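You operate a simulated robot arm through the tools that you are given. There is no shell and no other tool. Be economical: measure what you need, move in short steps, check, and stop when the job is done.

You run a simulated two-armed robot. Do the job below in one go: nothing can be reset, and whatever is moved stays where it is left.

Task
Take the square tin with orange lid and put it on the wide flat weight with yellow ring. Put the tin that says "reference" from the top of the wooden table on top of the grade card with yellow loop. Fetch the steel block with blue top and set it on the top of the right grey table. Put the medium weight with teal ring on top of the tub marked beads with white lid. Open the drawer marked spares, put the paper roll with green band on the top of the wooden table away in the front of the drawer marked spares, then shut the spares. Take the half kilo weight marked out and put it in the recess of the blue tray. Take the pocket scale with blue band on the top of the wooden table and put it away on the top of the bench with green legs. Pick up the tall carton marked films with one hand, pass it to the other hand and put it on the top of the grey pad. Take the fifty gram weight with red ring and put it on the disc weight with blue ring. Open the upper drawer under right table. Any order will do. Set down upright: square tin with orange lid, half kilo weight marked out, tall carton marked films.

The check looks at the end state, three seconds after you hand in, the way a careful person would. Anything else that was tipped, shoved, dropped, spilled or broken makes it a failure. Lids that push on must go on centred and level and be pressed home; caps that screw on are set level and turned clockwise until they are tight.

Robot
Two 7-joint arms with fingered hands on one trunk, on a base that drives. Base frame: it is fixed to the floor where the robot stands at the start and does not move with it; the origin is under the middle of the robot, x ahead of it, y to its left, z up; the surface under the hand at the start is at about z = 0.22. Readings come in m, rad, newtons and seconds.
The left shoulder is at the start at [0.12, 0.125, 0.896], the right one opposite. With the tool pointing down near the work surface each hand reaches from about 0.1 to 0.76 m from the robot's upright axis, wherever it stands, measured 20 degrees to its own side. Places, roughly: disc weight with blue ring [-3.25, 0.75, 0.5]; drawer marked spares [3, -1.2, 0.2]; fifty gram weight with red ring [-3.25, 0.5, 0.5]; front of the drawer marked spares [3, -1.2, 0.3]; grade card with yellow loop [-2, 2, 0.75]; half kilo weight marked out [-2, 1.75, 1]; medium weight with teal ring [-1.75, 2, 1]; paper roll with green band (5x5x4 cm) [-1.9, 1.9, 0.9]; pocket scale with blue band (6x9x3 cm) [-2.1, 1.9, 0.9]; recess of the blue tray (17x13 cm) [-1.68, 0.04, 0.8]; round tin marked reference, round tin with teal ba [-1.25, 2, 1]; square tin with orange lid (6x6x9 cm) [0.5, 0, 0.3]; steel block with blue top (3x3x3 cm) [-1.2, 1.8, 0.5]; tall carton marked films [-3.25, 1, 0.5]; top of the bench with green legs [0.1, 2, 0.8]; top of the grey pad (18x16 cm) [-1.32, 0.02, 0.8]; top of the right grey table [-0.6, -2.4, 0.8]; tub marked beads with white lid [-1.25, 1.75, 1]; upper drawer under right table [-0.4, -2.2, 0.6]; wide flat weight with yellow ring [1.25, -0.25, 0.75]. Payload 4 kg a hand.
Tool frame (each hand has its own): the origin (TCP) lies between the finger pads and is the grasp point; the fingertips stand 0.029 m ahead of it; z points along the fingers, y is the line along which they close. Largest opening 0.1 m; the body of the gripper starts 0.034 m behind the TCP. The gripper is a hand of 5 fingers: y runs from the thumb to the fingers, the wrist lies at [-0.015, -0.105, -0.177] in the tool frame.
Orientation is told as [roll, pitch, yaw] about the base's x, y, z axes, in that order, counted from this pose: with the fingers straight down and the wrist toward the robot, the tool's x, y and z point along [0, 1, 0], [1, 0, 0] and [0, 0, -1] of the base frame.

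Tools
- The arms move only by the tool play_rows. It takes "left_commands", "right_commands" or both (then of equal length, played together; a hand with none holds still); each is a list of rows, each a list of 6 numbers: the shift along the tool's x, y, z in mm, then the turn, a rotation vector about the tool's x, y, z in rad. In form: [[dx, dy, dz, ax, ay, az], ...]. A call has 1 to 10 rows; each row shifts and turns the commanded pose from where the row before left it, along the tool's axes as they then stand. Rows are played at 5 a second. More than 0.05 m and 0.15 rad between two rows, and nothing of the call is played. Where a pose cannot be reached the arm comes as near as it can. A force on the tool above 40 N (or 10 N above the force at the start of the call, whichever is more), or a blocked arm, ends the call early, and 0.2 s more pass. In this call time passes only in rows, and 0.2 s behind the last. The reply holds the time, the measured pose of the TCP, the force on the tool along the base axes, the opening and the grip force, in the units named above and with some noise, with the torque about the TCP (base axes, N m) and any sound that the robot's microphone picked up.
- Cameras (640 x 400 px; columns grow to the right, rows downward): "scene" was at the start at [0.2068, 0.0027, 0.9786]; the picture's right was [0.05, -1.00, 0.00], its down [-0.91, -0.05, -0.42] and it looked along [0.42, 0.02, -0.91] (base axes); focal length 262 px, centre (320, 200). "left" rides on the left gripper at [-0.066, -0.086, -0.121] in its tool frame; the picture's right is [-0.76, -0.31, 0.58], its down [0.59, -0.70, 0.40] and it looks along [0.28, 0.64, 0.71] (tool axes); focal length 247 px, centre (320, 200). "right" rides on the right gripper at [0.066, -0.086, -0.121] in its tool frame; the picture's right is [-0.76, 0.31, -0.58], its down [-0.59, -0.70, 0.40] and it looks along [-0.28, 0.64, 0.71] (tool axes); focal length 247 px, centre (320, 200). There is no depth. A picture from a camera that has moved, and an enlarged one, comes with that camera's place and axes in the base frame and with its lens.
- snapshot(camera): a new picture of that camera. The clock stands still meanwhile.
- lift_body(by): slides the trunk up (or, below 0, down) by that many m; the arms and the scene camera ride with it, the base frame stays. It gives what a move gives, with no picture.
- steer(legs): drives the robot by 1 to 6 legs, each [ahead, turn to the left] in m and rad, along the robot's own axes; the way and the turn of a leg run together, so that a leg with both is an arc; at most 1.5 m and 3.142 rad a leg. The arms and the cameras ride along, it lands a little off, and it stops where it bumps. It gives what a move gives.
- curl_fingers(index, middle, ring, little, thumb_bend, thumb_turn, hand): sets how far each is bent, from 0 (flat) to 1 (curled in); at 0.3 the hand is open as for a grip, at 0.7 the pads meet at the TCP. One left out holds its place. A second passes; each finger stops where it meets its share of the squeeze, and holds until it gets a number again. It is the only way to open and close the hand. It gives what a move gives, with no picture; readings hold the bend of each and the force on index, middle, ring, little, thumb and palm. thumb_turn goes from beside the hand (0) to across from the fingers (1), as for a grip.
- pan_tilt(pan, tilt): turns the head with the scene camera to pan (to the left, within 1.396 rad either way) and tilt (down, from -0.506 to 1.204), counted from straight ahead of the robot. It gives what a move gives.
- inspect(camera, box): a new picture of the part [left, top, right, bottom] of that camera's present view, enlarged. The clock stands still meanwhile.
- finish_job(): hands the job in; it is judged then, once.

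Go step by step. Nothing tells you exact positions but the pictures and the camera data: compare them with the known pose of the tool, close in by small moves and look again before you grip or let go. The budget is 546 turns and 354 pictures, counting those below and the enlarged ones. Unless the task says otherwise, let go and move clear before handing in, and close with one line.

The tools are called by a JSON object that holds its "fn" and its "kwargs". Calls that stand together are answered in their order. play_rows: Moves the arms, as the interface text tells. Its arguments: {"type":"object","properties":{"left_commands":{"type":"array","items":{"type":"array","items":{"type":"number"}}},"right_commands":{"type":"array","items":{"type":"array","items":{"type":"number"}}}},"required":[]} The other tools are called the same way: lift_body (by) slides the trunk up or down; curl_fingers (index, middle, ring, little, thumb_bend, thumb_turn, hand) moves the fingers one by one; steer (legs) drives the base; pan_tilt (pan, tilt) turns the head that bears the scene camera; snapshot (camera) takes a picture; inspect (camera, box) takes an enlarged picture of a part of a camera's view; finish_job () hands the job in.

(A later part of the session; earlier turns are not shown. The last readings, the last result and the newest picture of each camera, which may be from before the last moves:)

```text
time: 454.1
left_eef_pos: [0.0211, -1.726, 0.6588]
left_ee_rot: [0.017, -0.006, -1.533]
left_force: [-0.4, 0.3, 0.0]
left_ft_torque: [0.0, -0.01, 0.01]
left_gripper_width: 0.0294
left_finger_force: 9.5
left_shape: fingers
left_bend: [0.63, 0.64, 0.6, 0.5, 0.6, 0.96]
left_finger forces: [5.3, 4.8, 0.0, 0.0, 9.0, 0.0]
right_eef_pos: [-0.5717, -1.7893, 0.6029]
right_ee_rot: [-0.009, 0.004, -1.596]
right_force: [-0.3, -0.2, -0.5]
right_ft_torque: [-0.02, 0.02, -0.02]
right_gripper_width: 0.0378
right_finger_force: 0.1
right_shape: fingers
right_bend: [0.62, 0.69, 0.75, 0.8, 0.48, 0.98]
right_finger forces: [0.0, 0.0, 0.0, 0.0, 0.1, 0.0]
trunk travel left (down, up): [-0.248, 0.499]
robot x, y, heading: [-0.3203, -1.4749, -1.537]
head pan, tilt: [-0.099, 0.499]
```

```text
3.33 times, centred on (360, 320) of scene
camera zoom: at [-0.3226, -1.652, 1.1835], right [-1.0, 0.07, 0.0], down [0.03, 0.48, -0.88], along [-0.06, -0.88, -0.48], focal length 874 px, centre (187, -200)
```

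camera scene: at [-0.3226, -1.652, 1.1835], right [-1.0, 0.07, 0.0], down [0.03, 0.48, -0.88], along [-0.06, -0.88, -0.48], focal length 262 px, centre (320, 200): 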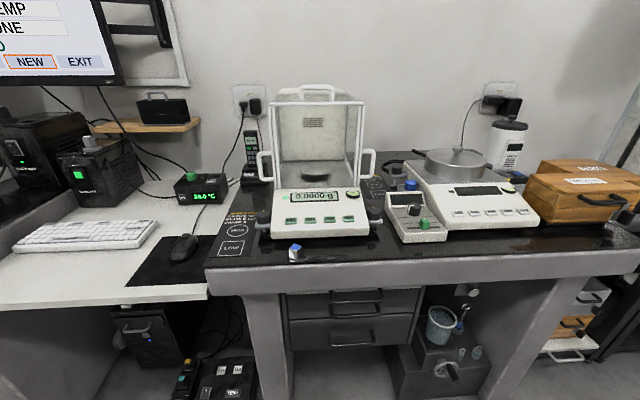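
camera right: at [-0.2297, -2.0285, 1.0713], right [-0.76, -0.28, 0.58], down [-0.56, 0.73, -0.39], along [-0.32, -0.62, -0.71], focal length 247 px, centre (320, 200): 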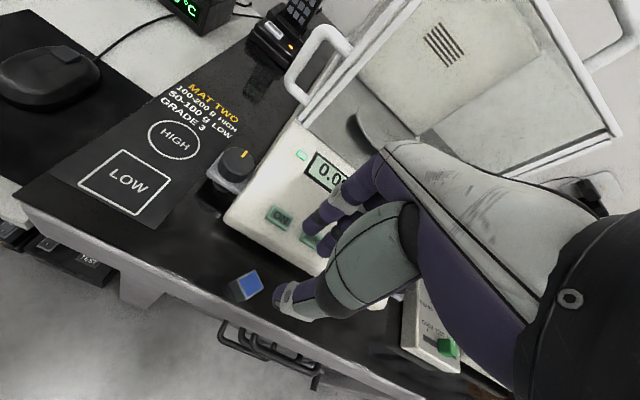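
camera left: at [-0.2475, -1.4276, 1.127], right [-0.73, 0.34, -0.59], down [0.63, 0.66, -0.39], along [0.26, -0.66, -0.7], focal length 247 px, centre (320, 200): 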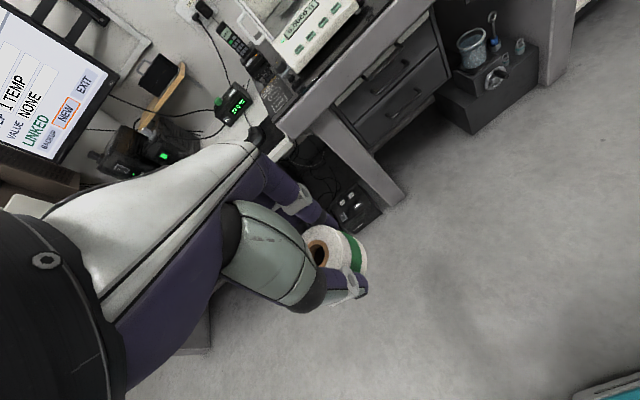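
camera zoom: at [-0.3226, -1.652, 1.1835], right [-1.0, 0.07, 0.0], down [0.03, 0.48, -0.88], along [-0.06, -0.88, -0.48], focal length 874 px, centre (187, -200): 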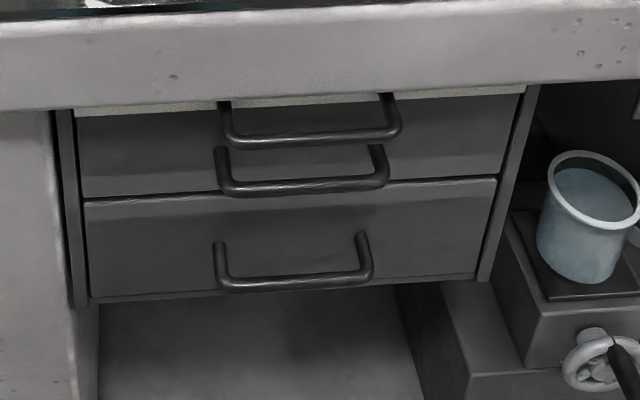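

The upper drawer's handle bar is at about (-0.424, -2.02, 0.70), with another pull bar (board) above it at z≈0.74. I'll bring the right hand in line, narrow the fingers, and pitch it forward for a horizontal grip.

{"fn": "curl_fingers", "kwargs": {"hand": "right", "index": 0.56, "middle": 0.56, "ring": 0.56, "little": 0.56, "thumb_bend": 0.54}}

{"fn": "play_rows", "kwargs": {"right_commands": [[30, 25, -25, 0, 0, 0], [30, 25, -25, 0, 0, 0], [30, 20, -25, 0, 0, 0], [30, 0, -20, 0, 0, 0], [28, 0, -10, 0, 0, 0]]}}

{"fn": "play_rows", "kwargs": {"right_commands": [[0, 0, 0, -0.14, 0, 0], [0, 0, 0, -0.14, 0, 0], [0, 0, 0, -0.14, 0, 0], [0, 0, 0, -0.14, 0, 0], [0, 0, 0, -0.14, 0, 0]]}}

{"fn": "snapshot", "kwargs": {"camera": "scene"}}

```text
time: 455.1
left_eef_pos: [0.0205, -1.7256, 0.6588]
left_ee_rot: [0.014, -0.008, -1.533]
left_force: [-0.3, 0.1, -0.3]
left_ft_torque: [-0.02, -0.02, 0.03]
left_gripper_width: 0.0292
left_finger_force: 9.7
left_shape: fingers
left_bend: [0.63, 0.64, 0.6, 0.5, 0.6, 0.96]
left_finger forces: [5.5, 4.8, 0.0, 0.0, 9.0, 0.0]
right_eef_pos: [-0.5721, -1.7919, 0.6022]
right_ee_rot: [-0.009, 0.004, -1.6]
right_force: [-0.5, 0.0, -0.1]
right_ft_torque: [0.01, 0.0, 0.01]
right_gripper_width: 0.0379
right_finger_force: 0.1
right_shape: fingers
right_bend: [0.56, 0.56, 0.56, 0.56, 0.54, 0.98]
right_finger forces: [0.1, 0.0, 0.0, 0.0, 0.0, 0.1]
trunk travel left (down, up): [-0.248, 0.499]
robot x, y, heading: [-0.3221, -1.4761, -1.542]
head pan, tilt: [-0.099, 0.499]
```

```text
time: 456.3
left_eef_pos: [0.0218, -1.7256, 0.6585]
left_ee_rot: [0.019, -0.007, -1.532]
left_force: [-0.4, -0.4, -0.6]
left_ft_torque: [0.02, -0.01, -0.03]
left_gripper_width: 0.0293
left_finger_force: 10.1
left_shape: fingers
left_bend: [0.63, 0.64, 0.6, 0.5, 0.6, 0.96]
left_finger forces: [5.4, 4.9, 0.0, 0.0, 8.9, 0.1]
right_eef_pos: [-0.4279, -1.8642, 0.7037]
right_ee_rot: [-0.01, 0.004, -1.598]
right_force: [0.2, 0.1, 0.1]
right_ft_torque: [-0.01, 0.03, 0.0]
right_gripper_width: 0.0378
right_finger_force: 0.1
right_shape: fingers
right_bend: [0.56, 0.56, 0.56, 0.56, 0.54, 0.98]
right_finger forces: [0.0, 0.2, 0.1, 0.1, 0.0, 0.0]
trunk travel left (down, up): [-0.248, 0.499]
robot x, y, heading: [-0.3183, -1.4768, -1.545]
head pan, tilt: [-0.099, 0.499]
```

```text
time: 457.5
left_eef_pos: [0.0197, -1.725, 0.6586]
left_ee_rot: [0.019, -0.009, -1.531]
left_force: [0.0, -0.4, -0.4]
left_ft_torque: [-0.02, -0.02, -0.02]
left_gripper_width: 0.0294
left_finger_force: 9.4
left_shape: fingers
left_bend: [0.63, 0.64, 0.6, 0.5, 0.6, 0.96]
left_finger forces: [5.4, 4.9, 0.0, 0.0, 9.0, 0.0]
right_eef_pos: [-0.4256, -1.8644, 0.7054]
right_ee_rot: [-0.014, -0.695, -1.59]
right_force: [-0.7, 1.1, 0.1]
right_ft_torque: [0.02, 0.02, -0.04]
right_gripper_width: 0.0377
right_finger_force: 0.0
right_shape: fingers
right_bend: [0.56, 0.56, 0.56, 0.56, 0.54, 0.98]
right_finger forces: [0.0, 0.0, 0.1, 0.1, 0.0, 0.0]
trunk travel left (down, up): [-0.248, 0.499]
robot x, y, heading: [-0.3228, -1.4736, -1.546]
head pan, tilt: [-0.099, 0.499]
```

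```text
177 pictures are left
camera scene: at [-0.3223, -1.652, 1.1835], right [-1.0, 0.07, 0.0], down [0.03, 0.48, -0.88], along [-0.06, -0.88, -0.48], focal length 262 px, centre (320, 200)
```

scene: 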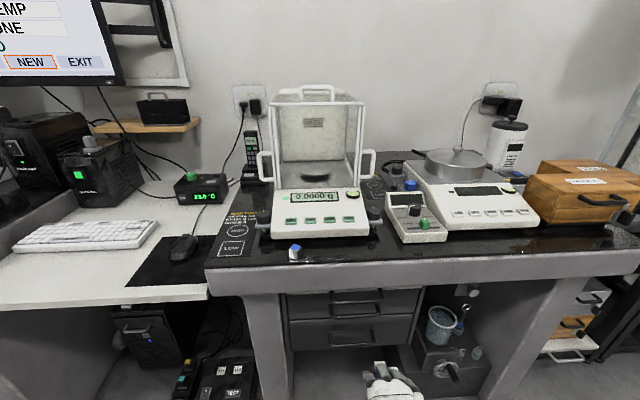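

{"fn": "play_rows", "kwargs": {"right_commands": [[0, 0, 0, -0.14, 0, 0], [0, 0, 0, -0.14, 0, 0], [0, 0, 0, -0.14, 0, 0], [0, 0, 0, -0.14, 0, 0]]}}

{"fn": "snapshot", "kwargs": {"camera": "right"}}

{"fn": "inspect", "kwargs": {"camera": "scene", "box": [260, 260, 460, 400]}}

```text
time: 458.7
left_eef_pos: [0.022, -1.7257, 0.6578]
left_ee_rot: [0.019, -0.005, -1.533]
left_force: [0.6, -0.2, -0.6]
left_ft_torque: [0.0, 0.01, 0.01]
left_gripper_width: 0.0293
left_finger_force: 9.6
left_shape: fingers
left_bend: [0.63, 0.64, 0.6, 0.5, 0.6, 0.96]
left_finger forces: [5.4, 4.8, 0.1, 0.0, 9.1, 0.0]
right_eef_pos: [-0.4353, -1.8276, 0.6719]
right_ee_rot: [-0.247, -1.157, -1.287]
right_force: [-0.7, 0.1, 0.3]
right_ft_torque: [0.0, -0.02, -0.01]
right_gripper_width: 0.0378
right_finger_force: 0.1
right_shape: fingers
right_bend: [0.56, 0.56, 0.56, 0.56, 0.54, 0.98]
right_finger forces: [0.1, 0.1, 0.1, 0.0, 0.0, 0.0]
trunk travel left (down, up): [-0.248, 0.499]
robot x, y, heading: [-0.3145, -1.4764, -1.543]
head pan, tilt: [-0.099, 0.499]
stopped in row 4 (right hand): the arm was blocked; the commanded pose is now the measured one
```

```text
176 pictures are left
camera right: at [-0.3809, -1.6801, 0.6335], right [-0.73, 0.37, 0.58], down [-0.66, -0.13, -0.74], along [-0.2, -0.92, 0.34], focal length 247 px, centre (320, 200)
```

right: 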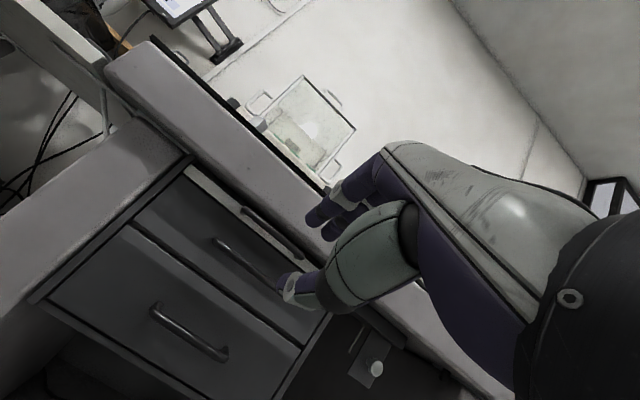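

```text
2.86 times, centred on (360, 330) of scene
camera zoom: at [-0.3226, -1.6519, 1.1836], right [-1.0, 0.07, 0.0], down [0.03, 0.48, -0.88], along [-0.06, -0.88, -0.48], focal length 749 px, centre (206, -171)
```

zoom: 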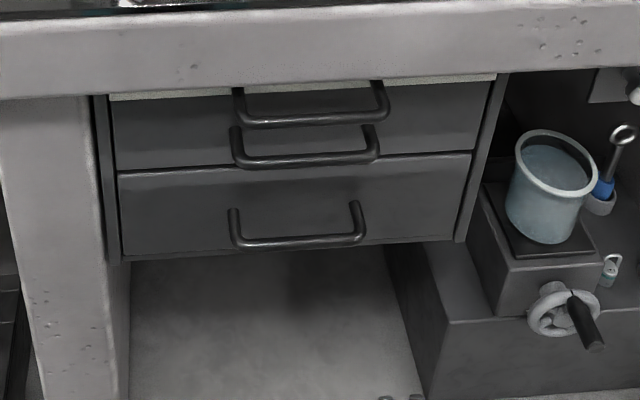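

The wrist reached a limit while close in; extend forward/up a bit, then straighten.

{"fn": "play_rows", "kwargs": {"right_commands": [[0, 16, 24, 0, 0, 0], [0, 20, 20, 0, 0, 0.05], [0, 12, 0, 0, 0, 0.06]]}}

{"fn": "snapshot", "kwargs": {"camera": "right"}}

```text
time: 459.5
left_eef_pos: [0.021, -1.7257, 0.6589]
left_ee_rot: [0.018, -0.008, -1.533]
left_force: [0.0, -0.1, -0.7]
left_ft_torque: [0.01, 0.0, 0.01]
left_gripper_width: 0.0294
left_finger_force: 9.7
left_shape: fingers
left_bend: [0.63, 0.64, 0.6, 0.5, 0.6, 0.96]
left_finger forces: [5.3, 4.8, 0.0, 0.0, 9.1, 0.0]
right_eef_pos: [-0.4339, -1.8816, 0.6929]
right_ee_rot: [-0.062, -1.16, -1.482]
right_force: [-0.2, 0.0, -0.2]
right_ft_torque: [0.03, -0.01, 0.01]
right_gripper_width: 0.0378
right_finger_force: 0.2
right_shape: fingers
right_bend: [0.56, 0.56, 0.56, 0.56, 0.54, 0.98]
right_finger forces: [0.1, 0.0, 0.0, 0.0, 0.0, 0.0]
trunk travel left (down, up): [-0.248, 0.499]
robot x, y, heading: [-0.3195, -1.4743, -1.543]
head pan, tilt: [-0.099, 0.499]
```

```text
174 pictures are left
camera right: at [-0.373, -1.7361, 0.6605], right [-0.76, 0.38, 0.53], down [-0.61, -0.11, -0.79], along [-0.25, -0.92, 0.31], focal length 247 px, centre (320, 200)
```

right: 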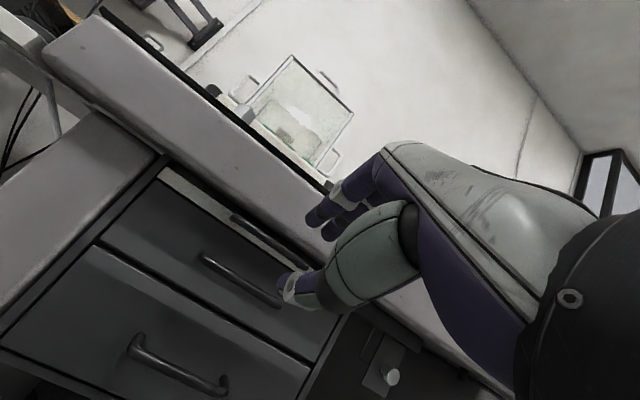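

Triangulated: upper drawer bar ≈(-0.438, -2.075, 0.625); board bar above at z≈0.686; lower bar z≈0.515. Knuckles must stay low, so I want the fingers near horizontal; extend forward and pitch further.

{"fn": "play_rows", "kwargs": {"right_commands": [[0, 0, 35, 0, 0, 0], [0, -10, 30, 0, 0, 0], [0, -15, 10, -0.1, 0, 0.03], [0, -15, 0, -0.1, 0, 0.03]]}}

{"fn": "snapshot", "kwargs": {"camera": "right"}}

```text
time: 460.3
left_eef_pos: [0.0215, -1.7272, 0.6583]
left_ee_rot: [0.017, -0.007, -1.531]
left_force: [-0.1, -0.5, 0.1]
left_ft_torque: [0.02, 0.02, 0.0]
left_gripper_width: 0.0292
left_finger_force: 9.3
left_shape: fingers
left_bend: [0.63, 0.64, 0.6, 0.5, 0.6, 0.96]
left_finger forces: [5.4, 4.8, 0.0, 0.0, 9.0, 0.1]
right_eef_pos: [-0.4341, -1.8683, 0.5856]
right_ee_rot: [0.022, -1.079, -1.584]
right_force: [-0.5, 0.1, 0.1]
right_ft_torque: [0.02, -0.05, 0.02]
right_gripper_width: 0.038
right_finger_force: 0.1
right_shape: fingers
right_bend: [0.56, 0.56, 0.56, 0.56, 0.54, 0.98]
right_finger forces: [0.1, 0.0, 0.0, 0.0, 0.0, 0.1]
trunk travel left (down, up): [-0.248, 0.499]
robot x, y, heading: [-0.3234, -1.4718, -1.54]
head pan, tilt: [-0.099, 0.499]
stopped in row 4 (right hand): the arm was blocked; the commanded pose is now the measured one
```

```text
173 pictures are left
camera right: at [-0.3687, -1.7222, 0.5659], right [-0.77, 0.36, 0.53], down [-0.58, -0.03, -0.81], along [-0.28, -0.93, 0.23], focal length 247 px, centre (320, 200)
```

right: 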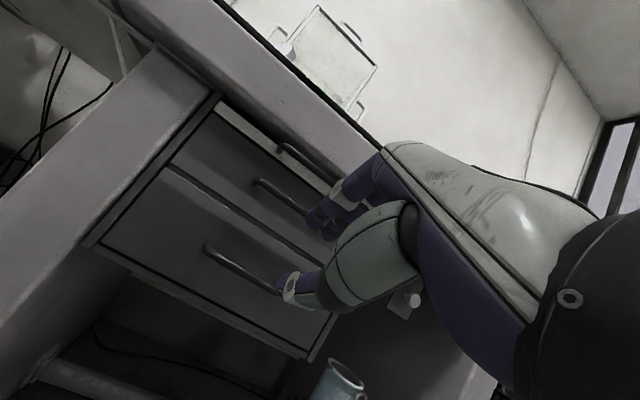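

Lower the trunk so the forearm comes in flatter, then raise the hand relative to the shoulder.

{"fn": "steer", "kwargs": {"legs": [[-0.1, 0]]}}

{"fn": "lift_body", "kwargs": {"by": -0.2}}

{"fn": "play_rows", "kwargs": {"right_commands": [[0, 35, -19, 0, 0, 0], [0, 35, -19, 0, 0, 0], [0, 35, -19, 0, 0, 0], [0, 35, -19, 0, 0, 0], [0, 35, -19, 0, 0, 0], [0, 35, -19, 0, 0, 0], [0, 0, 0, -0.12, 0, 0], [0, 0, 0, -0.12, 0, 0], [0, 0, 0, -0.12, 0, 0]]}}

{"fn": "snapshot", "kwargs": {"camera": "right"}}

```text
time: 461.5
left_eef_pos: [0.0179, -1.6231, 0.6568]
left_ee_rot: [0.019, -0.007, -1.531]
left_force: [0.1, 0.2, -0.2]
left_ft_torque: [0.03, 0.01, 0.03]
left_gripper_width: 0.0294
left_finger_force: 9.2
left_shape: fingers
left_bend: [0.63, 0.64, 0.6, 0.5, 0.6, 0.96]
left_finger forces: [5.5, 4.9, 0.1, 0.0, 9.0, 0.0]
right_eef_pos: [-0.4368, -1.7655, 0.584]
right_ee_rot: [0.023, -1.082, -1.582]
right_force: [0.0, 0.1, 0.0]
right_ft_torque: [-0.03, 0.01, -0.01]
right_gripper_width: 0.0379
right_finger_force: 0.1
right_shape: fingers
right_bend: [0.56, 0.56, 0.56, 0.56, 0.54, 0.98]
right_finger forces: [0.0, 0.0, 0.0, 0.1, 0.1, 0.0]
trunk travel left (down, up): [-0.248, 0.499]
robot x, y, heading: [-0.3213, -1.3693, -1.54]
head pan, tilt: [-0.099, 0.499]
```

```text
time: 463.7
left_eef_pos: [0.0183, -1.6059, 0.4363]
left_ee_rot: [0.017, 0.131, -1.533]
left_force: [0.7, -0.1, 0.0]
left_ft_torque: [0.03, 0.0, 0.03]
left_gripper_width: 0.0293
left_finger_force: 10.0
left_shape: fingers
left_bend: [0.63, 0.64, 0.6, 0.5, 0.6, 0.96]
left_finger forces: [5.6, 4.8, 0.0, 0.0, 9.0, 0.0]
right_eef_pos: [-0.4361, -1.7669, 0.3848]
right_ee_rot: [0.024, -1.083, -1.582]
right_force: [0.2, 0.2, 0.5]
right_ft_torque: [0.01, 0.02, -0.01]
right_gripper_width: 0.0377
right_finger_force: 0.0
right_shape: fingers
right_bend: [0.56, 0.56, 0.56, 0.56, 0.54, 0.98]
right_finger forces: [0.0, 0.0, 0.0, 0.0, 0.0, 0.0]
trunk travel left (down, up): [-0.048, 0.699]
robot x, y, heading: [-0.3224, -1.373, -1.54]
head pan, tilt: [-0.099, 0.499]
```

```text
time: 465.7
left_eef_pos: [0.018, -1.6063, 0.4366]
left_ee_rot: [0.017, 0.13, -1.532]
left_force: [-0.2, 0.2, -0.5]
left_ft_torque: [0.01, -0.01, 0.0]
left_gripper_width: 0.0295
left_finger_force: 9.7
left_shape: fingers
left_bend: [0.63, 0.64, 0.6, 0.5, 0.6, 0.96]
left_finger forces: [5.5, 5.0, 0.0, 0.0, 9.0, 0.0]
right_eef_pos: [-0.4342, -1.7664, 0.6032]
right_ee_rot: [0.095, -1.444, -1.658]
right_force: [-0.6, 1.0, 0.4]
right_ft_torque: [0.0, -0.03, 0.01]
right_gripper_width: 0.0378
right_finger_force: 0.0
right_shape: fingers
right_bend: [0.56, 0.56, 0.56, 0.56, 0.54, 0.98]
right_finger forces: [0.0, 0.0, 0.1, 0.0, 0.1, 0.0]
right hand out of reach, approached as far as the arm can: row 6
trunk travel left (down, up): [-0.048, 0.699]
robot x, y, heading: [-0.3237, -1.3708, -1.54]
head pan, tilt: [-0.099, 0.499]
```

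```text
172 pictures are left
camera right: at [-0.3688, -1.6359, 0.5327], right [-0.77, 0.53, 0.37], down [-0.58, -0.31, -0.76], along [-0.28, -0.79, 0.54], focal length 247 px, centre (320, 200)
```

right: 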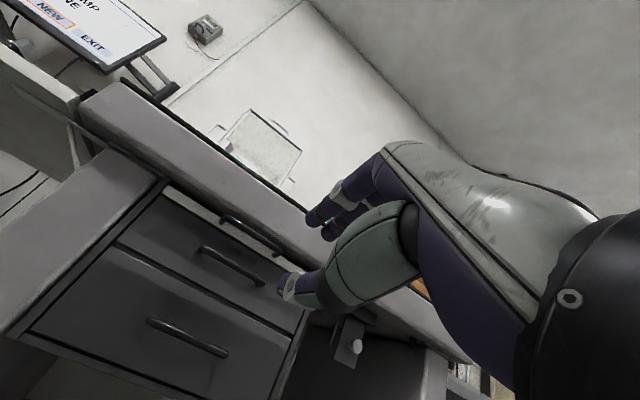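

Fingers now nearly horizontal. Advance toward the bar.

{"fn": "play_rows", "kwargs": {"right_commands": [[0, 19, 0, 0, 0, 0], [0, 5, 40, 0, 0, 0], [0, 5, 40, 0, 0, 0], [0, 5, 40, 0, 0, 0]]}}

{"fn": "steer", "kwargs": {"legs": [[0.1, 0]]}}

{"fn": "snapshot", "kwargs": {"camera": "right"}}

{"fn": "pan_tilt", "kwargs": {"pan": -0.2, "tilt": 0.7}}

{"fn": "snapshot", "kwargs": {"camera": "scene"}}

```text
time: 466.7
left_eef_pos: [0.0199, -1.6064, 0.4367]
left_ee_rot: [0.018, 0.132, -1.533]
left_force: [0.4, -0.2, -0.7]
left_ft_torque: [-0.01, -0.01, -0.02]
left_gripper_width: 0.0293
left_finger_force: 9.1
left_shape: fingers
left_bend: [0.63, 0.64, 0.6, 0.5, 0.6, 0.96]
left_finger forces: [5.5, 4.9, 0.1, 0.0, 8.9, 0.1]
right_eef_pos: [-0.4323, -1.8923, 0.6199]
right_ee_rot: [0.085, -1.441, -1.645]
right_force: [0.1, 0.5, -0.3]
right_ft_torque: [0.0, -0.01, -0.03]
right_gripper_width: 0.0377
right_finger_force: 0.2
right_shape: fingers
right_bend: [0.56, 0.56, 0.56, 0.56, 0.54, 0.98]
right_finger forces: [0.0, 0.0, 0.0, 0.0, 0.0, 0.0]
trunk travel left (down, up): [-0.048, 0.699]
robot x, y, heading: [-0.3242, -1.3721, -1.543]
head pan, tilt: [-0.099, 0.499]
```

```text
time: 467.8
left_eef_pos: [0.0204, -1.708, 0.4366]
left_ee_rot: [0.017, 0.132, -1.535]
left_force: [-0.8, 0.4, -0.5]
left_ft_torque: [-0.01, -0.02, -0.03]
left_gripper_width: 0.0291
left_finger_force: 9.8
left_shape: fingers
left_bend: [0.63, 0.64, 0.6, 0.5, 0.6, 0.96]
left_finger forces: [5.5, 4.9, 0.1, 0.0, 9.0, 0.0]
right_eef_pos: [-0.4301, -1.9948, 0.62]
right_ee_rot: [0.084, -1.44, -1.648]
right_force: [-0.4, 0.3, 0.4]
right_ft_torque: [-0.01, 0.01, 0.04]
right_gripper_width: 0.0376
right_finger_force: 0.0
right_shape: fingers
right_bend: [0.56, 0.56, 0.56, 0.56, 0.54, 0.98]
right_finger forces: [0.0, 0.1, 0.0, 0.1, 0.1, 0.0]
trunk travel left (down, up): [-0.048, 0.699]
robot x, y, heading: [-0.3205, -1.4724, -1.536]
head pan, tilt: [-0.099, 0.499]
```

```text
171 pictures are left
camera right: at [-0.3642, -1.8639, 0.5506], right [-0.77, 0.53, 0.37], down [-0.58, -0.31, -0.76], along [-0.28, -0.79, 0.54], focal length 247 px, centre (320, 200)
```

right: 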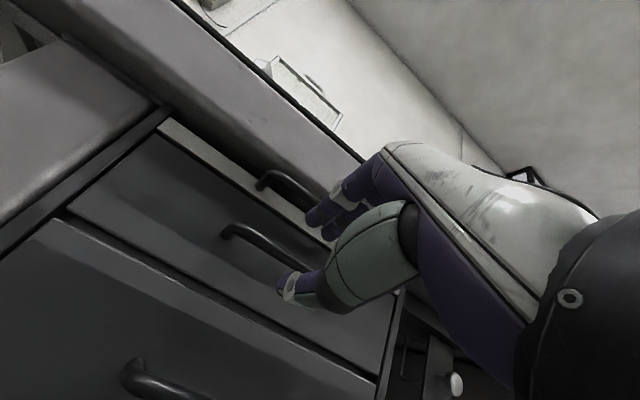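

```text
time: 468.6
left_eef_pos: [0.021, -1.7087, 0.4374]
left_ee_rot: [0.017, 0.131, -1.533]
left_force: [-0.9, 0.9, -0.4]
left_ft_torque: [0.0, 0.01, -0.02]
left_gripper_width: 0.029
left_finger_force: 9.7
left_shape: fingers
left_bend: [0.63, 0.64, 0.6, 0.5, 0.6, 0.96]
left_finger forces: [5.5, 4.8, 0.0, 0.0, 9.0, 0.0]
right_eef_pos: [-0.4307, -1.9927, 0.6191]
right_ee_rot: [0.084, -1.444, -1.647]
right_force: [0.2, 0.6, 0.4]
right_ft_torque: [0.0, -0.01, -0.01]
right_gripper_width: 0.038
right_finger_force: 0.0
right_shape: fingers
right_bend: [0.56, 0.56, 0.56, 0.56, 0.54, 0.98]
right_finger forces: [0.0, 0.0, 0.0, 0.0, 0.0, 0.1]
trunk travel left (down, up): [-0.048, 0.699]
robot x, y, heading: [-0.3184, -1.4725, -1.542]
head pan, tilt: [-0.201, 0.7]
```

```text
170 pictures are left
camera scene: at [-0.3285, -1.7284, 0.9552], right [-0.99, 0.17, 0.0], down [0.11, 0.63, -0.77], along [-0.13, -0.75, -0.64], focal length 262 px, centre (320, 200)
```

scene: 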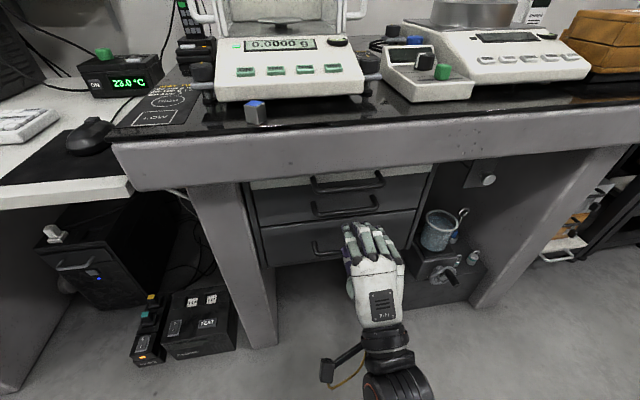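

{"fn": "play_rows", "kwargs": {"right_commands": [[0, 4, 25, 0, 0, 0], [0, 3, 20, 0, 0, 0]]}}

{"fn": "snapshot", "kwargs": {"camera": "right"}}

{"fn": "inspect", "kwargs": {"camera": "scene", "box": [260, 140, 460, 280]}}

```text
time: 469.2
left_eef_pos: [0.0202, -1.7098, 0.4357]
left_ee_rot: [0.018, 0.13, -1.534]
left_force: [-0.4, -0.6, -0.9]
left_ft_torque: [-0.01, -0.02, -0.02]
left_gripper_width: 0.0294
left_finger_force: 10.0
left_shape: fingers
left_bend: [0.63, 0.64, 0.6, 0.5, 0.6, 0.96]
left_finger forces: [5.6, 4.9, 0.0, 0.1, 9.1, 0.0]
right_eef_pos: [-0.4304, -2.0378, 0.6204]
right_ee_rot: [0.081, -1.44, -1.642]
right_force: [-0.3, -0.3, 1.2]
right_ft_torque: [0.05, -0.01, -0.02]
right_gripper_width: 0.0378
right_finger_force: 0.0
right_shape: fingers
right_bend: [0.56, 0.56, 0.56, 0.56, 0.54, 0.98]
right_finger forces: [0.1, 0.0, 0.0, 0.0, 0.0, 0.0]
trunk travel left (down, up): [-0.048, 0.699]
robot x, y, heading: [-0.3233, -1.4804, -1.541]
head pan, tilt: [-0.201, 0.7]
```

```text
169 pictures are left
camera right: at [-0.3646, -1.9081, 0.5515], right [-0.76, 0.53, 0.37], down [-0.58, -0.31, -0.76], along [-0.28, -0.79, 0.54], focal length 247 px, centre (320, 200)
```

right: 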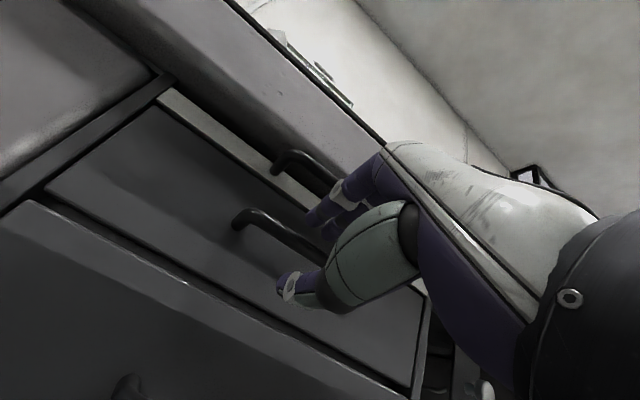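

```text
2.86 times, centred on (360, 210) of scene
camera zoom: at [-0.3285, -1.7283, 0.9551], right [-0.99, 0.17, 0.0], down [0.11, 0.63, -0.76], along [-0.13, -0.75, -0.64], focal length 749 px, centre (206, 171)
```

zoom: 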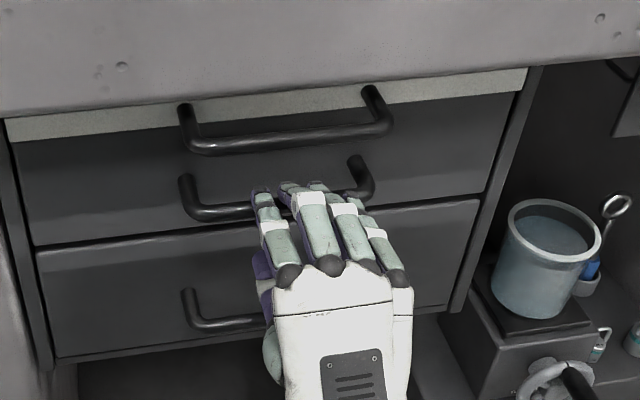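

Fingers are lined up with the upper drawer's bar, thumb below. Advance 32 mm more and close.

{"fn": "play_rows", "kwargs": {"right_commands": [[0, 2, 16, 0, 0, 0], [0, 2, 16, 0, 0, 0]]}}

{"fn": "snapshot", "kwargs": {"camera": "right"}}

{"fn": "inspect", "kwargs": {"camera": "scene", "box": [260, 140, 460, 280]}}

```text
time: 469.8
left_eef_pos: [0.0207, -1.7097, 0.436]
left_ee_rot: [0.017, 0.131, -1.535]
left_force: [-0.1, 0.3, -0.6]
left_ft_torque: [0.0, 0.0, 0.0]
left_gripper_width: 0.0292
left_finger_force: 9.6
left_shape: fingers
left_bend: [0.63, 0.64, 0.6, 0.5, 0.6, 0.96]
left_finger forces: [5.5, 5.0, 0.0, 0.0, 9.0, 0.0]
right_eef_pos: [-0.4295, -2.0711, 0.6219]
right_ee_rot: [0.084, -1.44, -1.647]
right_force: [-0.1, 0.3, 0.2]
right_ft_torque: [-0.03, 0.02, -0.02]
right_gripper_width: 0.0378
right_finger_force: 0.0
right_shape: fingers
right_bend: [0.56, 0.56, 0.56, 0.56, 0.54, 0.98]
right_finger forces: [0.0, 0.0, 0.0, 0.0, 0.1, 0.0]
trunk travel left (down, up): [-0.048, 0.699]
robot x, y, heading: [-0.3192, -1.4764, -1.543]
head pan, tilt: [-0.201, 0.7]
```

```text
167 pictures are left
camera right: at [-0.3634, -1.9412, 0.552], right [-0.77, 0.53, 0.37], down [-0.58, -0.31, -0.76], along [-0.28, -0.79, 0.54], focal length 247 px, centre (320, 200)
```

right: 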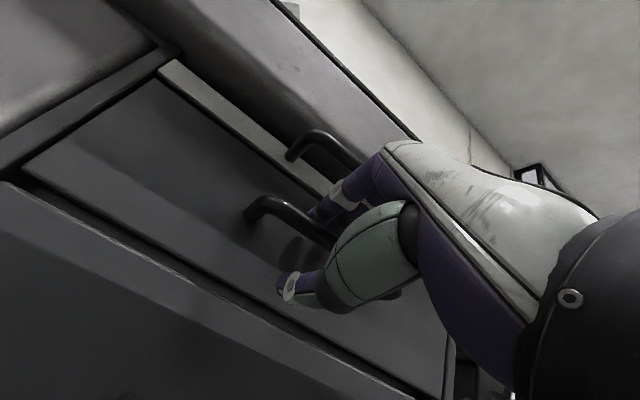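

```text
2.86 times, centred on (360, 210) of scene
camera zoom: at [-0.3285, -1.7283, 0.9551], right [-0.99, 0.17, 0.0], down [0.11, 0.63, -0.76], along [-0.13, -0.75, -0.64], focal length 749 px, centre (206, 171)
```

zoom: 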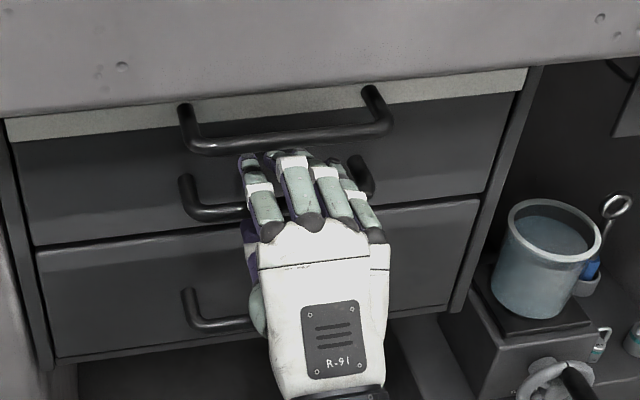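

{"fn": "curl_fingers", "kwargs": {"hand": "right", "index": 0.72, "middle": 0.72, "ring": 0.72, "little": 0.72, "thumb_bend": 0.7}}

{"fn": "snapshot", "kwargs": {"camera": "right"}}

```text
time: 470.8
left_eef_pos: [0.0205, -1.7093, 0.4362]
left_ee_rot: [0.018, 0.132, -1.535]
left_force: [0.4, -0.2, -1.3]
left_ft_torque: [0.01, 0.01, -0.03]
left_gripper_width: 0.0296
left_finger_force: 9.4
left_shape: fingers
left_bend: [0.63, 0.64, 0.6, 0.5, 0.6, 0.96]
left_finger forces: [5.5, 5.0, 0.0, 0.0, 9.0, 0.0]
right_eef_pos: [-0.4293, -2.0716, 0.6224]
right_ee_rot: [0.086, -1.443, -1.649]
right_force: [-1.4, -2.8, 10.8]
right_ft_torque: [-0.02, 0.26, 0.03]
right_gripper_width: 0.0023
right_finger_force: 5.7
right_shape: fingers
right_bend: [0.72, 0.72, 0.71, 0.71, 0.7, 0.98]
right_finger forces: [3.9, 0.4, 2.0, 5.3, 0.0, 0.0]
trunk travel left (down, up): [-0.048, 0.699]
robot x, y, heading: [-0.3176, -1.4741, -1.545]
head pan, tilt: [-0.201, 0.7]
```

```text
165 pictures are left
camera right: at [-0.3634, -1.9411, 0.553], right [-0.76, 0.53, 0.37], down [-0.58, -0.31, -0.75], along [-0.28, -0.79, 0.54], focal length 247 px, centre (320, 200)
```

right: 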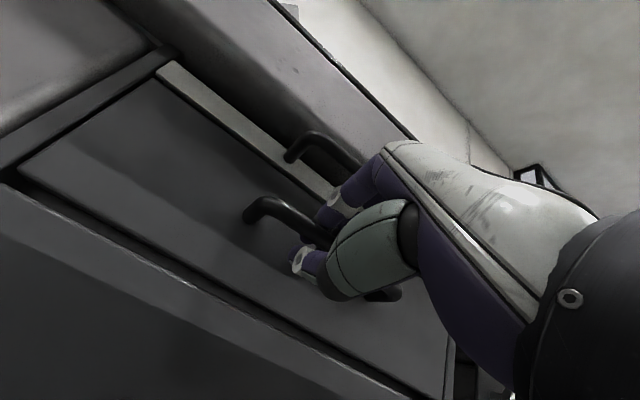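

Fingers are hooked over the bar. Pull gently.

{"fn": "play_rows", "kwargs": {"right_commands": [[0, -2, -15, 0, 0, 0], [0, -2, -15, 0, 0, 0], [0, -2, -15, 0, 0, 0]]}}

{"fn": "inspect", "kwargs": {"camera": "scene", "box": [260, 140, 460, 280]}}

```text
time: 471.6
left_eef_pos: [0.0212, -1.708, 0.4369]
left_ee_rot: [0.018, 0.131, -1.534]
left_force: [0.7, 0.2, -0.1]
left_ft_torque: [0.0, 0.02, 0.0]
left_gripper_width: 0.0294
left_finger_force: 10.1
left_shape: fingers
left_bend: [0.63, 0.64, 0.6, 0.5, 0.6, 0.96]
left_finger forces: [5.4, 4.9, 0.0, 0.0, 9.0, 0.0]
right_eef_pos: [-0.4279, -2.0235, 0.6209]
right_ee_rot: [0.087, -1.444, -1.652]
right_force: [-6.2, 0.5, 13.4]
right_ft_torque: [-0.12, 0.28, -0.04]
right_gripper_width: 0.0031
right_finger_force: 6.4
right_shape: fingers
right_bend: [0.71, 0.72, 0.71, 0.71, 0.7, 0.98]
right_finger forces: [4.5, 0.4, 1.8, 5.9, 0.0, 0.1]
trunk travel left (down, up): [-0.048, 0.699]
robot x, y, heading: [-0.318, -1.47, -1.542]
head pan, tilt: [-0.201, 0.7]
```

```text
2.86 times, centred on (360, 210) of scene
camera zoom: at [-0.3287, -1.7276, 0.9554], right [-0.99, 0.17, 0.0], down [0.11, 0.63, -0.77], along [-0.13, -0.75, -0.64], focal length 749 px, centre (206, 171)
```

zoom: 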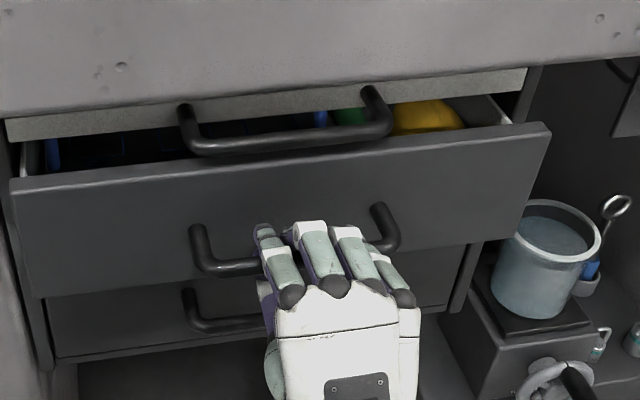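

The drawer opens with the hand. Pull further with the base.

{"fn": "steer", "kwargs": {"legs": [[-0.2, 0]]}}

{"fn": "snapshot", "kwargs": {"camera": "scene"}}

```text
time: 473.1
left_eef_pos: [0.0162, -1.5073, 0.4375]
left_ee_rot: [0.017, 0.129, -1.524]
left_force: [-0.4, -0.1, -1.1]
left_ft_torque: [-0.03, -0.03, 0.0]
left_gripper_width: 0.0294
left_finger_force: 10.2
left_shape: fingers
left_bend: [0.63, 0.64, 0.6, 0.5, 0.6, 0.96]
left_finger forces: [5.4, 4.9, 0.1, 0.0, 9.1, 0.0]
right_eef_pos: [-0.4284, -1.8261, 0.6201]
right_ee_rot: [0.083, -1.443, -1.636]
right_force: [1.0, -1.5, 13.7]
right_ft_torque: [-0.08, 0.31, -0.01]
right_gripper_width: 0.0028
right_finger_force: 6.2
right_shape: fingers
right_bend: [0.72, 0.72, 0.71, 0.71, 0.7, 0.98]
right_finger forces: [4.8, 0.4, 2.2, 6.1, 0.1, 0.1]
trunk travel left (down, up): [-0.048, 0.699]
robot x, y, heading: [-0.3255, -1.2746, -1.534]
head pan, tilt: [-0.201, 0.7]
```

```text
163 pictures are left
camera scene: at [-0.3325, -1.5287, 0.9554], right [-0.99, 0.16, 0.0], down [0.1, 0.64, -0.77], along [-0.12, -0.76, -0.64], focal length 262 px, centre (320, 200)
```

scene: 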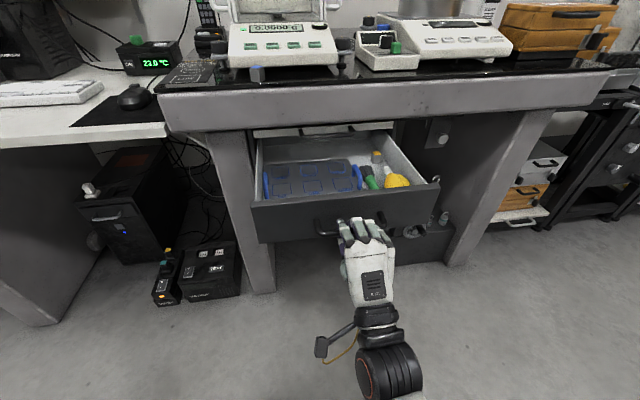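

Open ~25 cm. Pull a little more, then release.

{"fn": "steer", "kwargs": {"legs": [[-0.06, 0]]}}

{"fn": "snapshot", "kwargs": {"camera": "scene"}}

```text
time: 474.1
left_eef_pos: [0.0143, -1.4482, 0.4361]
left_ee_rot: [0.019, 0.131, -1.524]
left_force: [0.0, 0.3, -0.2]
left_ft_torque: [0.0, -0.03, -0.01]
left_gripper_width: 0.0291
left_finger_force: 9.6
left_shape: fingers
left_bend: [0.63, 0.64, 0.6, 0.5, 0.6, 0.96]
left_finger forces: [5.4, 4.8, 0.0, 0.1, 9.1, 0.0]
right_eef_pos: [-0.4316, -1.7671, 0.6219]
right_ee_rot: [0.085, -1.444, -1.641]
right_force: [1.0, -0.6, 9.8]
right_ft_torque: [-0.05, 0.29, 0.0]
right_gripper_width: 0.0015
right_finger_force: 5.8
right_shape: fingers
right_bend: [0.72, 0.72, 0.72, 0.71, 0.7, 0.98]
right_finger forces: [3.4, 0.0, 1.2, 5.9, 0.0, 0.0]
trunk travel left (down, up): [-0.048, 0.699]
robot x, y, heading: [-0.3306, -1.215, -1.531]
head pan, tilt: [-0.201, 0.7]
```

```text
162 pictures are left
camera scene: at [-0.3349, -1.4704, 0.9553], right [-0.99, 0.16, 0.0], down [0.1, 0.64, -0.77], along [-0.12, -0.75, -0.64], focal length 262 px, centre (320, 200)
```

scene: 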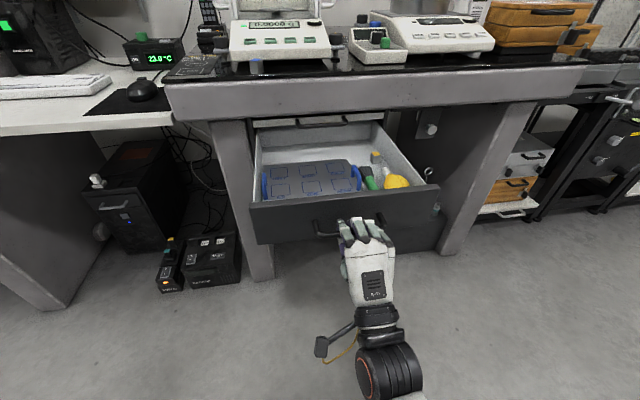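

{"fn": "curl_fingers", "kwargs": {"hand": "right", "index": 0.5, "middle": 0.5, "ring": 0.5, "little": 0.5, "thumb_bend": 0.5}}

{"fn": "play_rows", "kwargs": {"right_commands": [[0, -1, -15, 0, 0, 0], [0, -2, -20, 0, 0, 0], [0, -3, -25, 0, 0, 0], [0, -3, -25, 0, 0, 0]]}}

{"fn": "snapshot", "kwargs": {"camera": "scene"}}

```text
time: 475.1
left_eef_pos: [0.0144, -1.4483, 0.4362]
left_ee_rot: [0.017, 0.129, -1.524]
left_force: [0.1, 0.3, -0.5]
left_ft_torque: [-0.03, 0.01, 0.0]
left_gripper_width: 0.0294
left_finger_force: 9.7
left_shape: fingers
left_bend: [0.63, 0.64, 0.6, 0.5, 0.6, 0.96]
left_finger forces: [5.4, 4.9, 0.0, 0.1, 9.1, 0.0]
right_eef_pos: [-0.4313, -1.7664, 0.6228]
right_ee_rot: [0.087, -1.444, -1.64]
right_force: [-0.3, 0.4, -1.0]
right_ft_torque: [-0.02, 0.03, -0.03]
right_gripper_width: 0.0497
right_finger_force: 0.5
right_shape: fingers
right_bend: [0.5, 0.51, 0.5, 0.5, 0.5, 0.98]
right_finger forces: [0.1, 1.1, 0.0, 0.0, 0.0, 0.1]
trunk travel left (down, up): [-0.048, 0.699]
robot x, y, heading: [-0.3269, -1.2182, -1.537]
head pan, tilt: [-0.201, 0.7]
```

```text
time: 476.1
left_eef_pos: [0.0138, -1.4477, 0.4374]
left_ee_rot: [0.019, 0.132, -1.526]
left_force: [0.0, 0.1, -0.8]
left_ft_torque: [-0.02, 0.0, 0.0]
left_gripper_width: 0.0293
left_finger_force: 10.0
left_shape: fingers
left_bend: [0.63, 0.64, 0.6, 0.5, 0.6, 0.96]
left_finger forces: [5.4, 4.9, 0.0, 0.0, 9.0, 0.0]
right_eef_pos: [-0.4327, -1.6838, 0.622]
right_ee_rot: [0.087, -1.444, -1.64]
right_force: [0.7, 0.0, 0.8]
right_ft_torque: [0.03, -0.02, 0.01]
right_gripper_width: 0.0495
right_finger_force: 0.1
right_shape: fingers
right_bend: [0.5, 0.5, 0.5, 0.5, 0.5, 0.98]
right_finger forces: [0.0, 0.1, 0.0, 0.0, 0.0, 0.0]
trunk travel left (down, up): [-0.048, 0.699]
robot x, y, heading: [-0.3303, -1.2177, -1.536]
head pan, tilt: [-0.201, 0.7]
```

```text
161 pictures are left
camera scene: at [-0.3351, -1.471, 0.9551], right [-0.99, 0.16, 0.0], down [0.1, 0.64, -0.76], along [-0.12, -0.75, -0.64], focal length 262 px, centre (320, 200)
```

scene: 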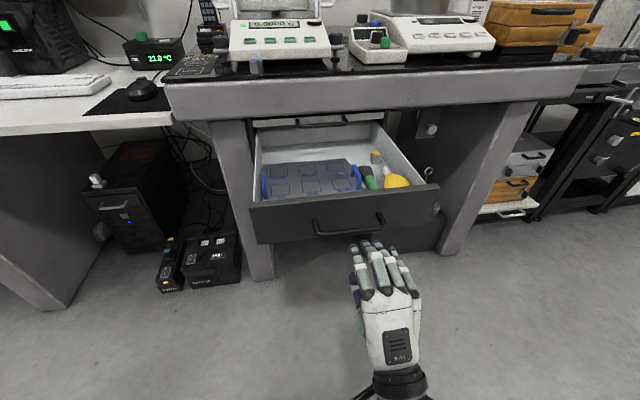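

Upper drawer is open. Drive east toward the spares drawer cabinet and look.

{"fn": "steer", "kwargs": {"legs": [[-0.1, 0], [0, 1.536], [1.5, 0], [0.7, 0]]}}

{"fn": "pan_tilt", "kwargs": {"pan": 0, "tilt": 0.4}}

{"fn": "snapshot", "kwargs": {"camera": "scene"}}

```text
time: 491.7
left_eef_pos: [2.0977, -0.6183, 0.4365]
left_ee_rot: [0.018, 0.132, 0.101]
left_force: [0.4, 0.1, -0.5]
left_ft_torque: [0.03, 0.0, 0.03]
left_gripper_width: 0.0291
left_finger_force: 9.4
left_shape: fingers
left_bend: [0.63, 0.64, 0.6, 0.5, 0.6, 0.96]
left_finger forces: [5.3, 4.8, 0.1, 0.0, 8.7, 0.0]
right_eef_pos: [2.3577, -1.0541, 0.6207]
right_ee_rot: [0.086, -1.443, -0.014]
right_force: [-0.6, 0.0, -0.2]
right_ft_torque: [0.03, 0.0, 0.0]
right_gripper_width: 0.0498
right_finger_force: 0.0
right_shape: fingers
right_bend: [0.5, 0.5, 0.5, 0.5, 0.5, 0.98]
right_finger forces: [0.1, 0.0, 0.1, 0.0, 0.0, 0.1]
trunk travel left (down, up): [-0.048, 0.699]
robot x, y, heading: [1.8882, -0.9775, 0.099]
head pan, tilt: [-0.201, 0.7]
```

```text
time: 492.5
left_eef_pos: [2.0974, -0.62, 0.4374]
left_ee_rot: [0.017, 0.13, 0.102]
left_force: [-0.4, -0.1, -0.3]
left_ft_torque: [0.0, 0.01, -0.03]
left_gripper_width: 0.029
left_finger_force: 9.9
left_shape: fingers
left_bend: [0.63, 0.64, 0.6, 0.5, 0.6, 0.96]
left_finger forces: [5.4, 4.8, 0.0, 0.0, 8.8, 0.1]
right_eef_pos: [2.3578, -1.0529, 0.621]
right_ee_rot: [0.086, -1.442, -0.016]
right_force: [-0.5, -0.4, -0.3]
right_ft_torque: [0.0, -0.01, 0.01]
right_gripper_width: 0.0495
right_finger_force: 0.0
right_shape: fingers
right_bend: [0.5, 0.5, 0.5, 0.5, 0.5, 0.98]
right_finger forces: [0.1, 0.0, 0.0, 0.0, 0.0, 0.0]
trunk travel left (down, up): [-0.048, 0.699]
robot x, y, heading: [1.8826, -0.9745, 0.095]
head pan, tilt: [0.0, 0.4]
```

```text
160 pictures are left
camera scene: at [2.1468, -0.9506, 0.9819], right [0.09, -1.0, 0.0], down [-0.39, -0.04, -0.92], along [0.92, 0.09, -0.39], focal length 262 px, centre (320, 200)
```

scene: 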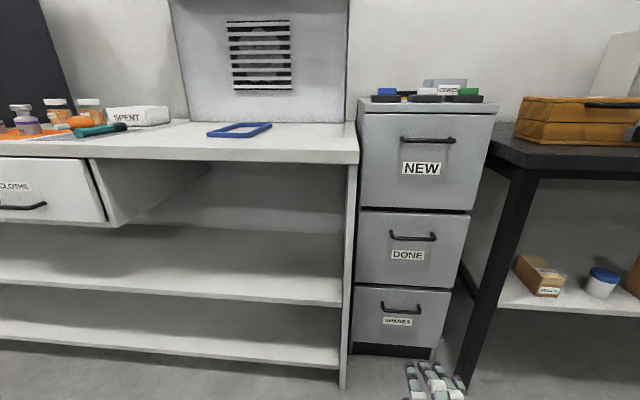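

The SPARES drawer is the bottom one, its bar at ≈(2.87, -1.17, 0.275). Pitch the right hand to about 45° and lower it, then line up.

{"fn": "play_rows", "kwargs": {"right_commands": [[0, 0, 0, 0.13, 0, 0], [0, 0, 0, 0.13, 0, 0], [0, 0, 0, 0.13, 0, 0], [0, 0, 0, 0.13, 0, 0], [0, 0, 0, 0.12, 0, 0]]}}

{"fn": "play_rows", "kwargs": {"right_commands": [[0, -29, 28, 0, 0, 0], [0, -29, 28, 0, 0, 0], [0, -29, 28, 0, 0, 0], [0, -29, 28, 0, 0, 0], [0, -29, 28, 0, 0, 0]]}}

{"fn": "steer", "kwargs": {"legs": [[0, -0.32], [0.36, 0], [0, 0.226]]}}

{"fn": "pan_tilt", "kwargs": {"pan": -0.2, "tilt": 0.8}}

{"fn": "snapshot", "kwargs": {"camera": "scene"}}

{"fn": "snapshot", "kwargs": {"camera": "right"}}

```text
time: 493.9
left_eef_pos: [2.0973, -0.6202, 0.4359]
left_ee_rot: [0.016, 0.132, 0.102]
left_force: [-0.3, 0.0, -0.4]
left_ft_torque: [-0.03, -0.02, 0.01]
left_gripper_width: 0.0289
left_finger_force: 9.4
left_shape: fingers
left_bend: [0.63, 0.64, 0.6, 0.5, 0.6, 0.96]
left_finger forces: [5.4, 4.9, 0.1, 0.0, 8.7, 0.0]
right_eef_pos: [2.3661, -1.0428, 0.5718]
right_ee_rot: [-0.141, -0.78, 0.253]
right_force: [0.3, -0.1, -0.1]
right_ft_torque: [0.01, -0.03, 0.0]
right_gripper_width: 0.0499
right_finger_force: 0.1
right_shape: fingers
right_bend: [0.5, 0.5, 0.5, 0.5, 0.5, 0.98]
right_finger forces: [0.1, 0.0, 0.0, 0.0, 0.0, 0.0]
right hand out of reach, approached as far as the arm can: row 4, 5
trunk travel left (down, up): [-0.048, 0.699]
robot x, y, heading: [1.8862, -0.9764, 0.095]
head pan, tilt: [0.0, 0.4]
stopped in row 5 (right hand): the arm was blocked; the commanded pose is now the measured one
```

```text
time: 495.1
left_eef_pos: [2.0977, -0.6191, 0.4359]
left_ee_rot: [0.019, 0.131, 0.102]
left_force: [0.5, -0.1, -0.5]
left_ft_torque: [0.02, -0.01, -0.02]
left_gripper_width: 0.029
left_finger_force: 9.6
left_shape: fingers
left_bend: [0.63, 0.64, 0.6, 0.5, 0.6, 0.96]
left_finger forces: [5.3, 4.9, 0.0, 0.0, 8.8, 0.1]
right_eef_pos: [2.3664, -1.0607, 0.3715]
right_ee_rot: [-0.136, -0.781, 0.248]
right_force: [0.4, -0.8, -0.8]
right_ft_torque: [0.0, 0.0, -0.02]
right_gripper_width: 0.0501
right_finger_force: 0.0
right_shape: fingers
right_bend: [0.5, 0.5, 0.5, 0.5, 0.5, 0.98]
right_finger forces: [0.0, 0.0, 0.0, 0.0, 0.0, 0.0]
trunk travel left (down, up): [-0.048, 0.699]
robot x, y, heading: [1.8847, -0.9782, 0.09]
head pan, tilt: [0.0, 0.4]
```

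```text
time: 499.3
left_eef_pos: [2.4872, -0.7305, 0.4375]
left_ee_rot: [0.017, 0.13, -0.012]
left_force: [0.9, 0.0, -0.6]
left_ft_torque: [-0.01, 0.01, 0.01]
left_gripper_width: 0.0288
left_finger_force: 9.6
left_shape: fingers
left_bend: [0.63, 0.64, 0.6, 0.5, 0.6, 0.96]
left_finger forces: [5.3, 4.9, 0.0, 0.0, 8.9, 0.0]
right_eef_pos: [2.7061, -1.1966, 0.3716]
right_ee_rot: [-0.134, -0.78, 0.136]
right_force: [0.9, 0.2, 0.6]
right_ft_torque: [-0.01, 0.0, 0.03]
right_gripper_width: 0.0501
right_finger_force: 0.1
right_shape: fingers
right_bend: [0.5, 0.5, 0.5, 0.5, 0.5, 0.98]
right_finger forces: [0.0, 0.0, 0.0, 0.1, 0.1, 0.0]
trunk travel left (down, up): [-0.048, 0.699]
robot x, y, heading: [2.2345, -1.0597, -0.013]
head pan, tilt: [0.0, 0.4]
```

```text
time: 500.1
left_eef_pos: [2.4884, -0.7299, 0.4366]
left_ee_rot: [0.018, 0.132, -0.01]
left_force: [0.0, -0.4, -0.8]
left_ft_torque: [-0.02, -0.04, 0.0]
left_gripper_width: 0.029
left_finger_force: 9.5
left_shape: fingers
left_bend: [0.63, 0.64, 0.6, 0.5, 0.6, 0.96]
left_finger forces: [5.4, 4.8, 0.1, 0.0, 8.8, 0.1]
right_eef_pos: [2.7067, -1.1984, 0.3713]
right_ee_rot: [-0.137, -0.78, 0.136]
right_force: [0.2, 0.1, 0.1]
right_ft_torque: [0.02, 0.01, -0.01]
right_gripper_width: 0.05
right_finger_force: 0.0
right_shape: fingers
right_bend: [0.5, 0.5, 0.5, 0.5, 0.5, 0.98]
right_finger forces: [0.0, 0.1, 0.1, 0.1, 0.1, 0.1]
trunk travel left (down, up): [-0.048, 0.699]
robot x, y, heading: [2.2356, -1.0588, -0.019]
head pan, tilt: [-0.201, 0.799]
```

```text
159 pictures are left
camera scene: at [2.4861, -1.0795, 0.947], right [-0.22, -0.98, 0.0], down [-0.7, 0.15, -0.7], along [0.68, -0.15, -0.72], focal length 262 px, centre (320, 200)
```

scene: 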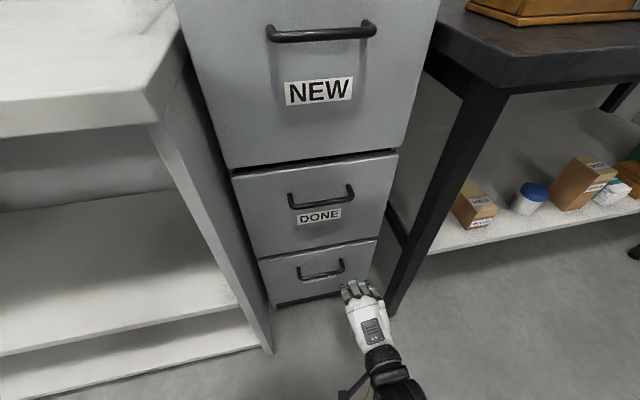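

```text
158 pictures are left
camera right: at [2.5574, -1.1377, 0.3897], right [-0.16, -0.7, 0.7], down [-0.19, -0.67, -0.72], along [0.97, -0.25, -0.02], focal length 247 px, centre (320, 200)
```

right: 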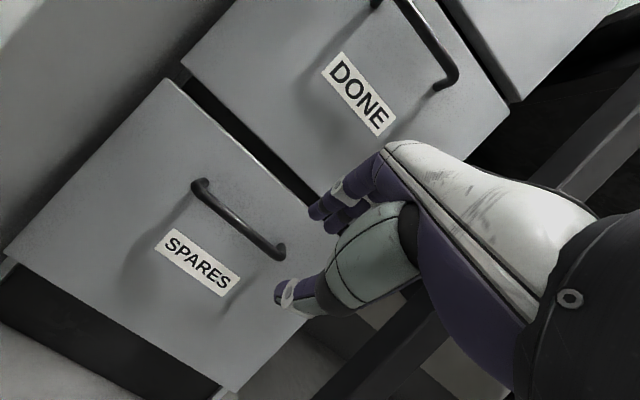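

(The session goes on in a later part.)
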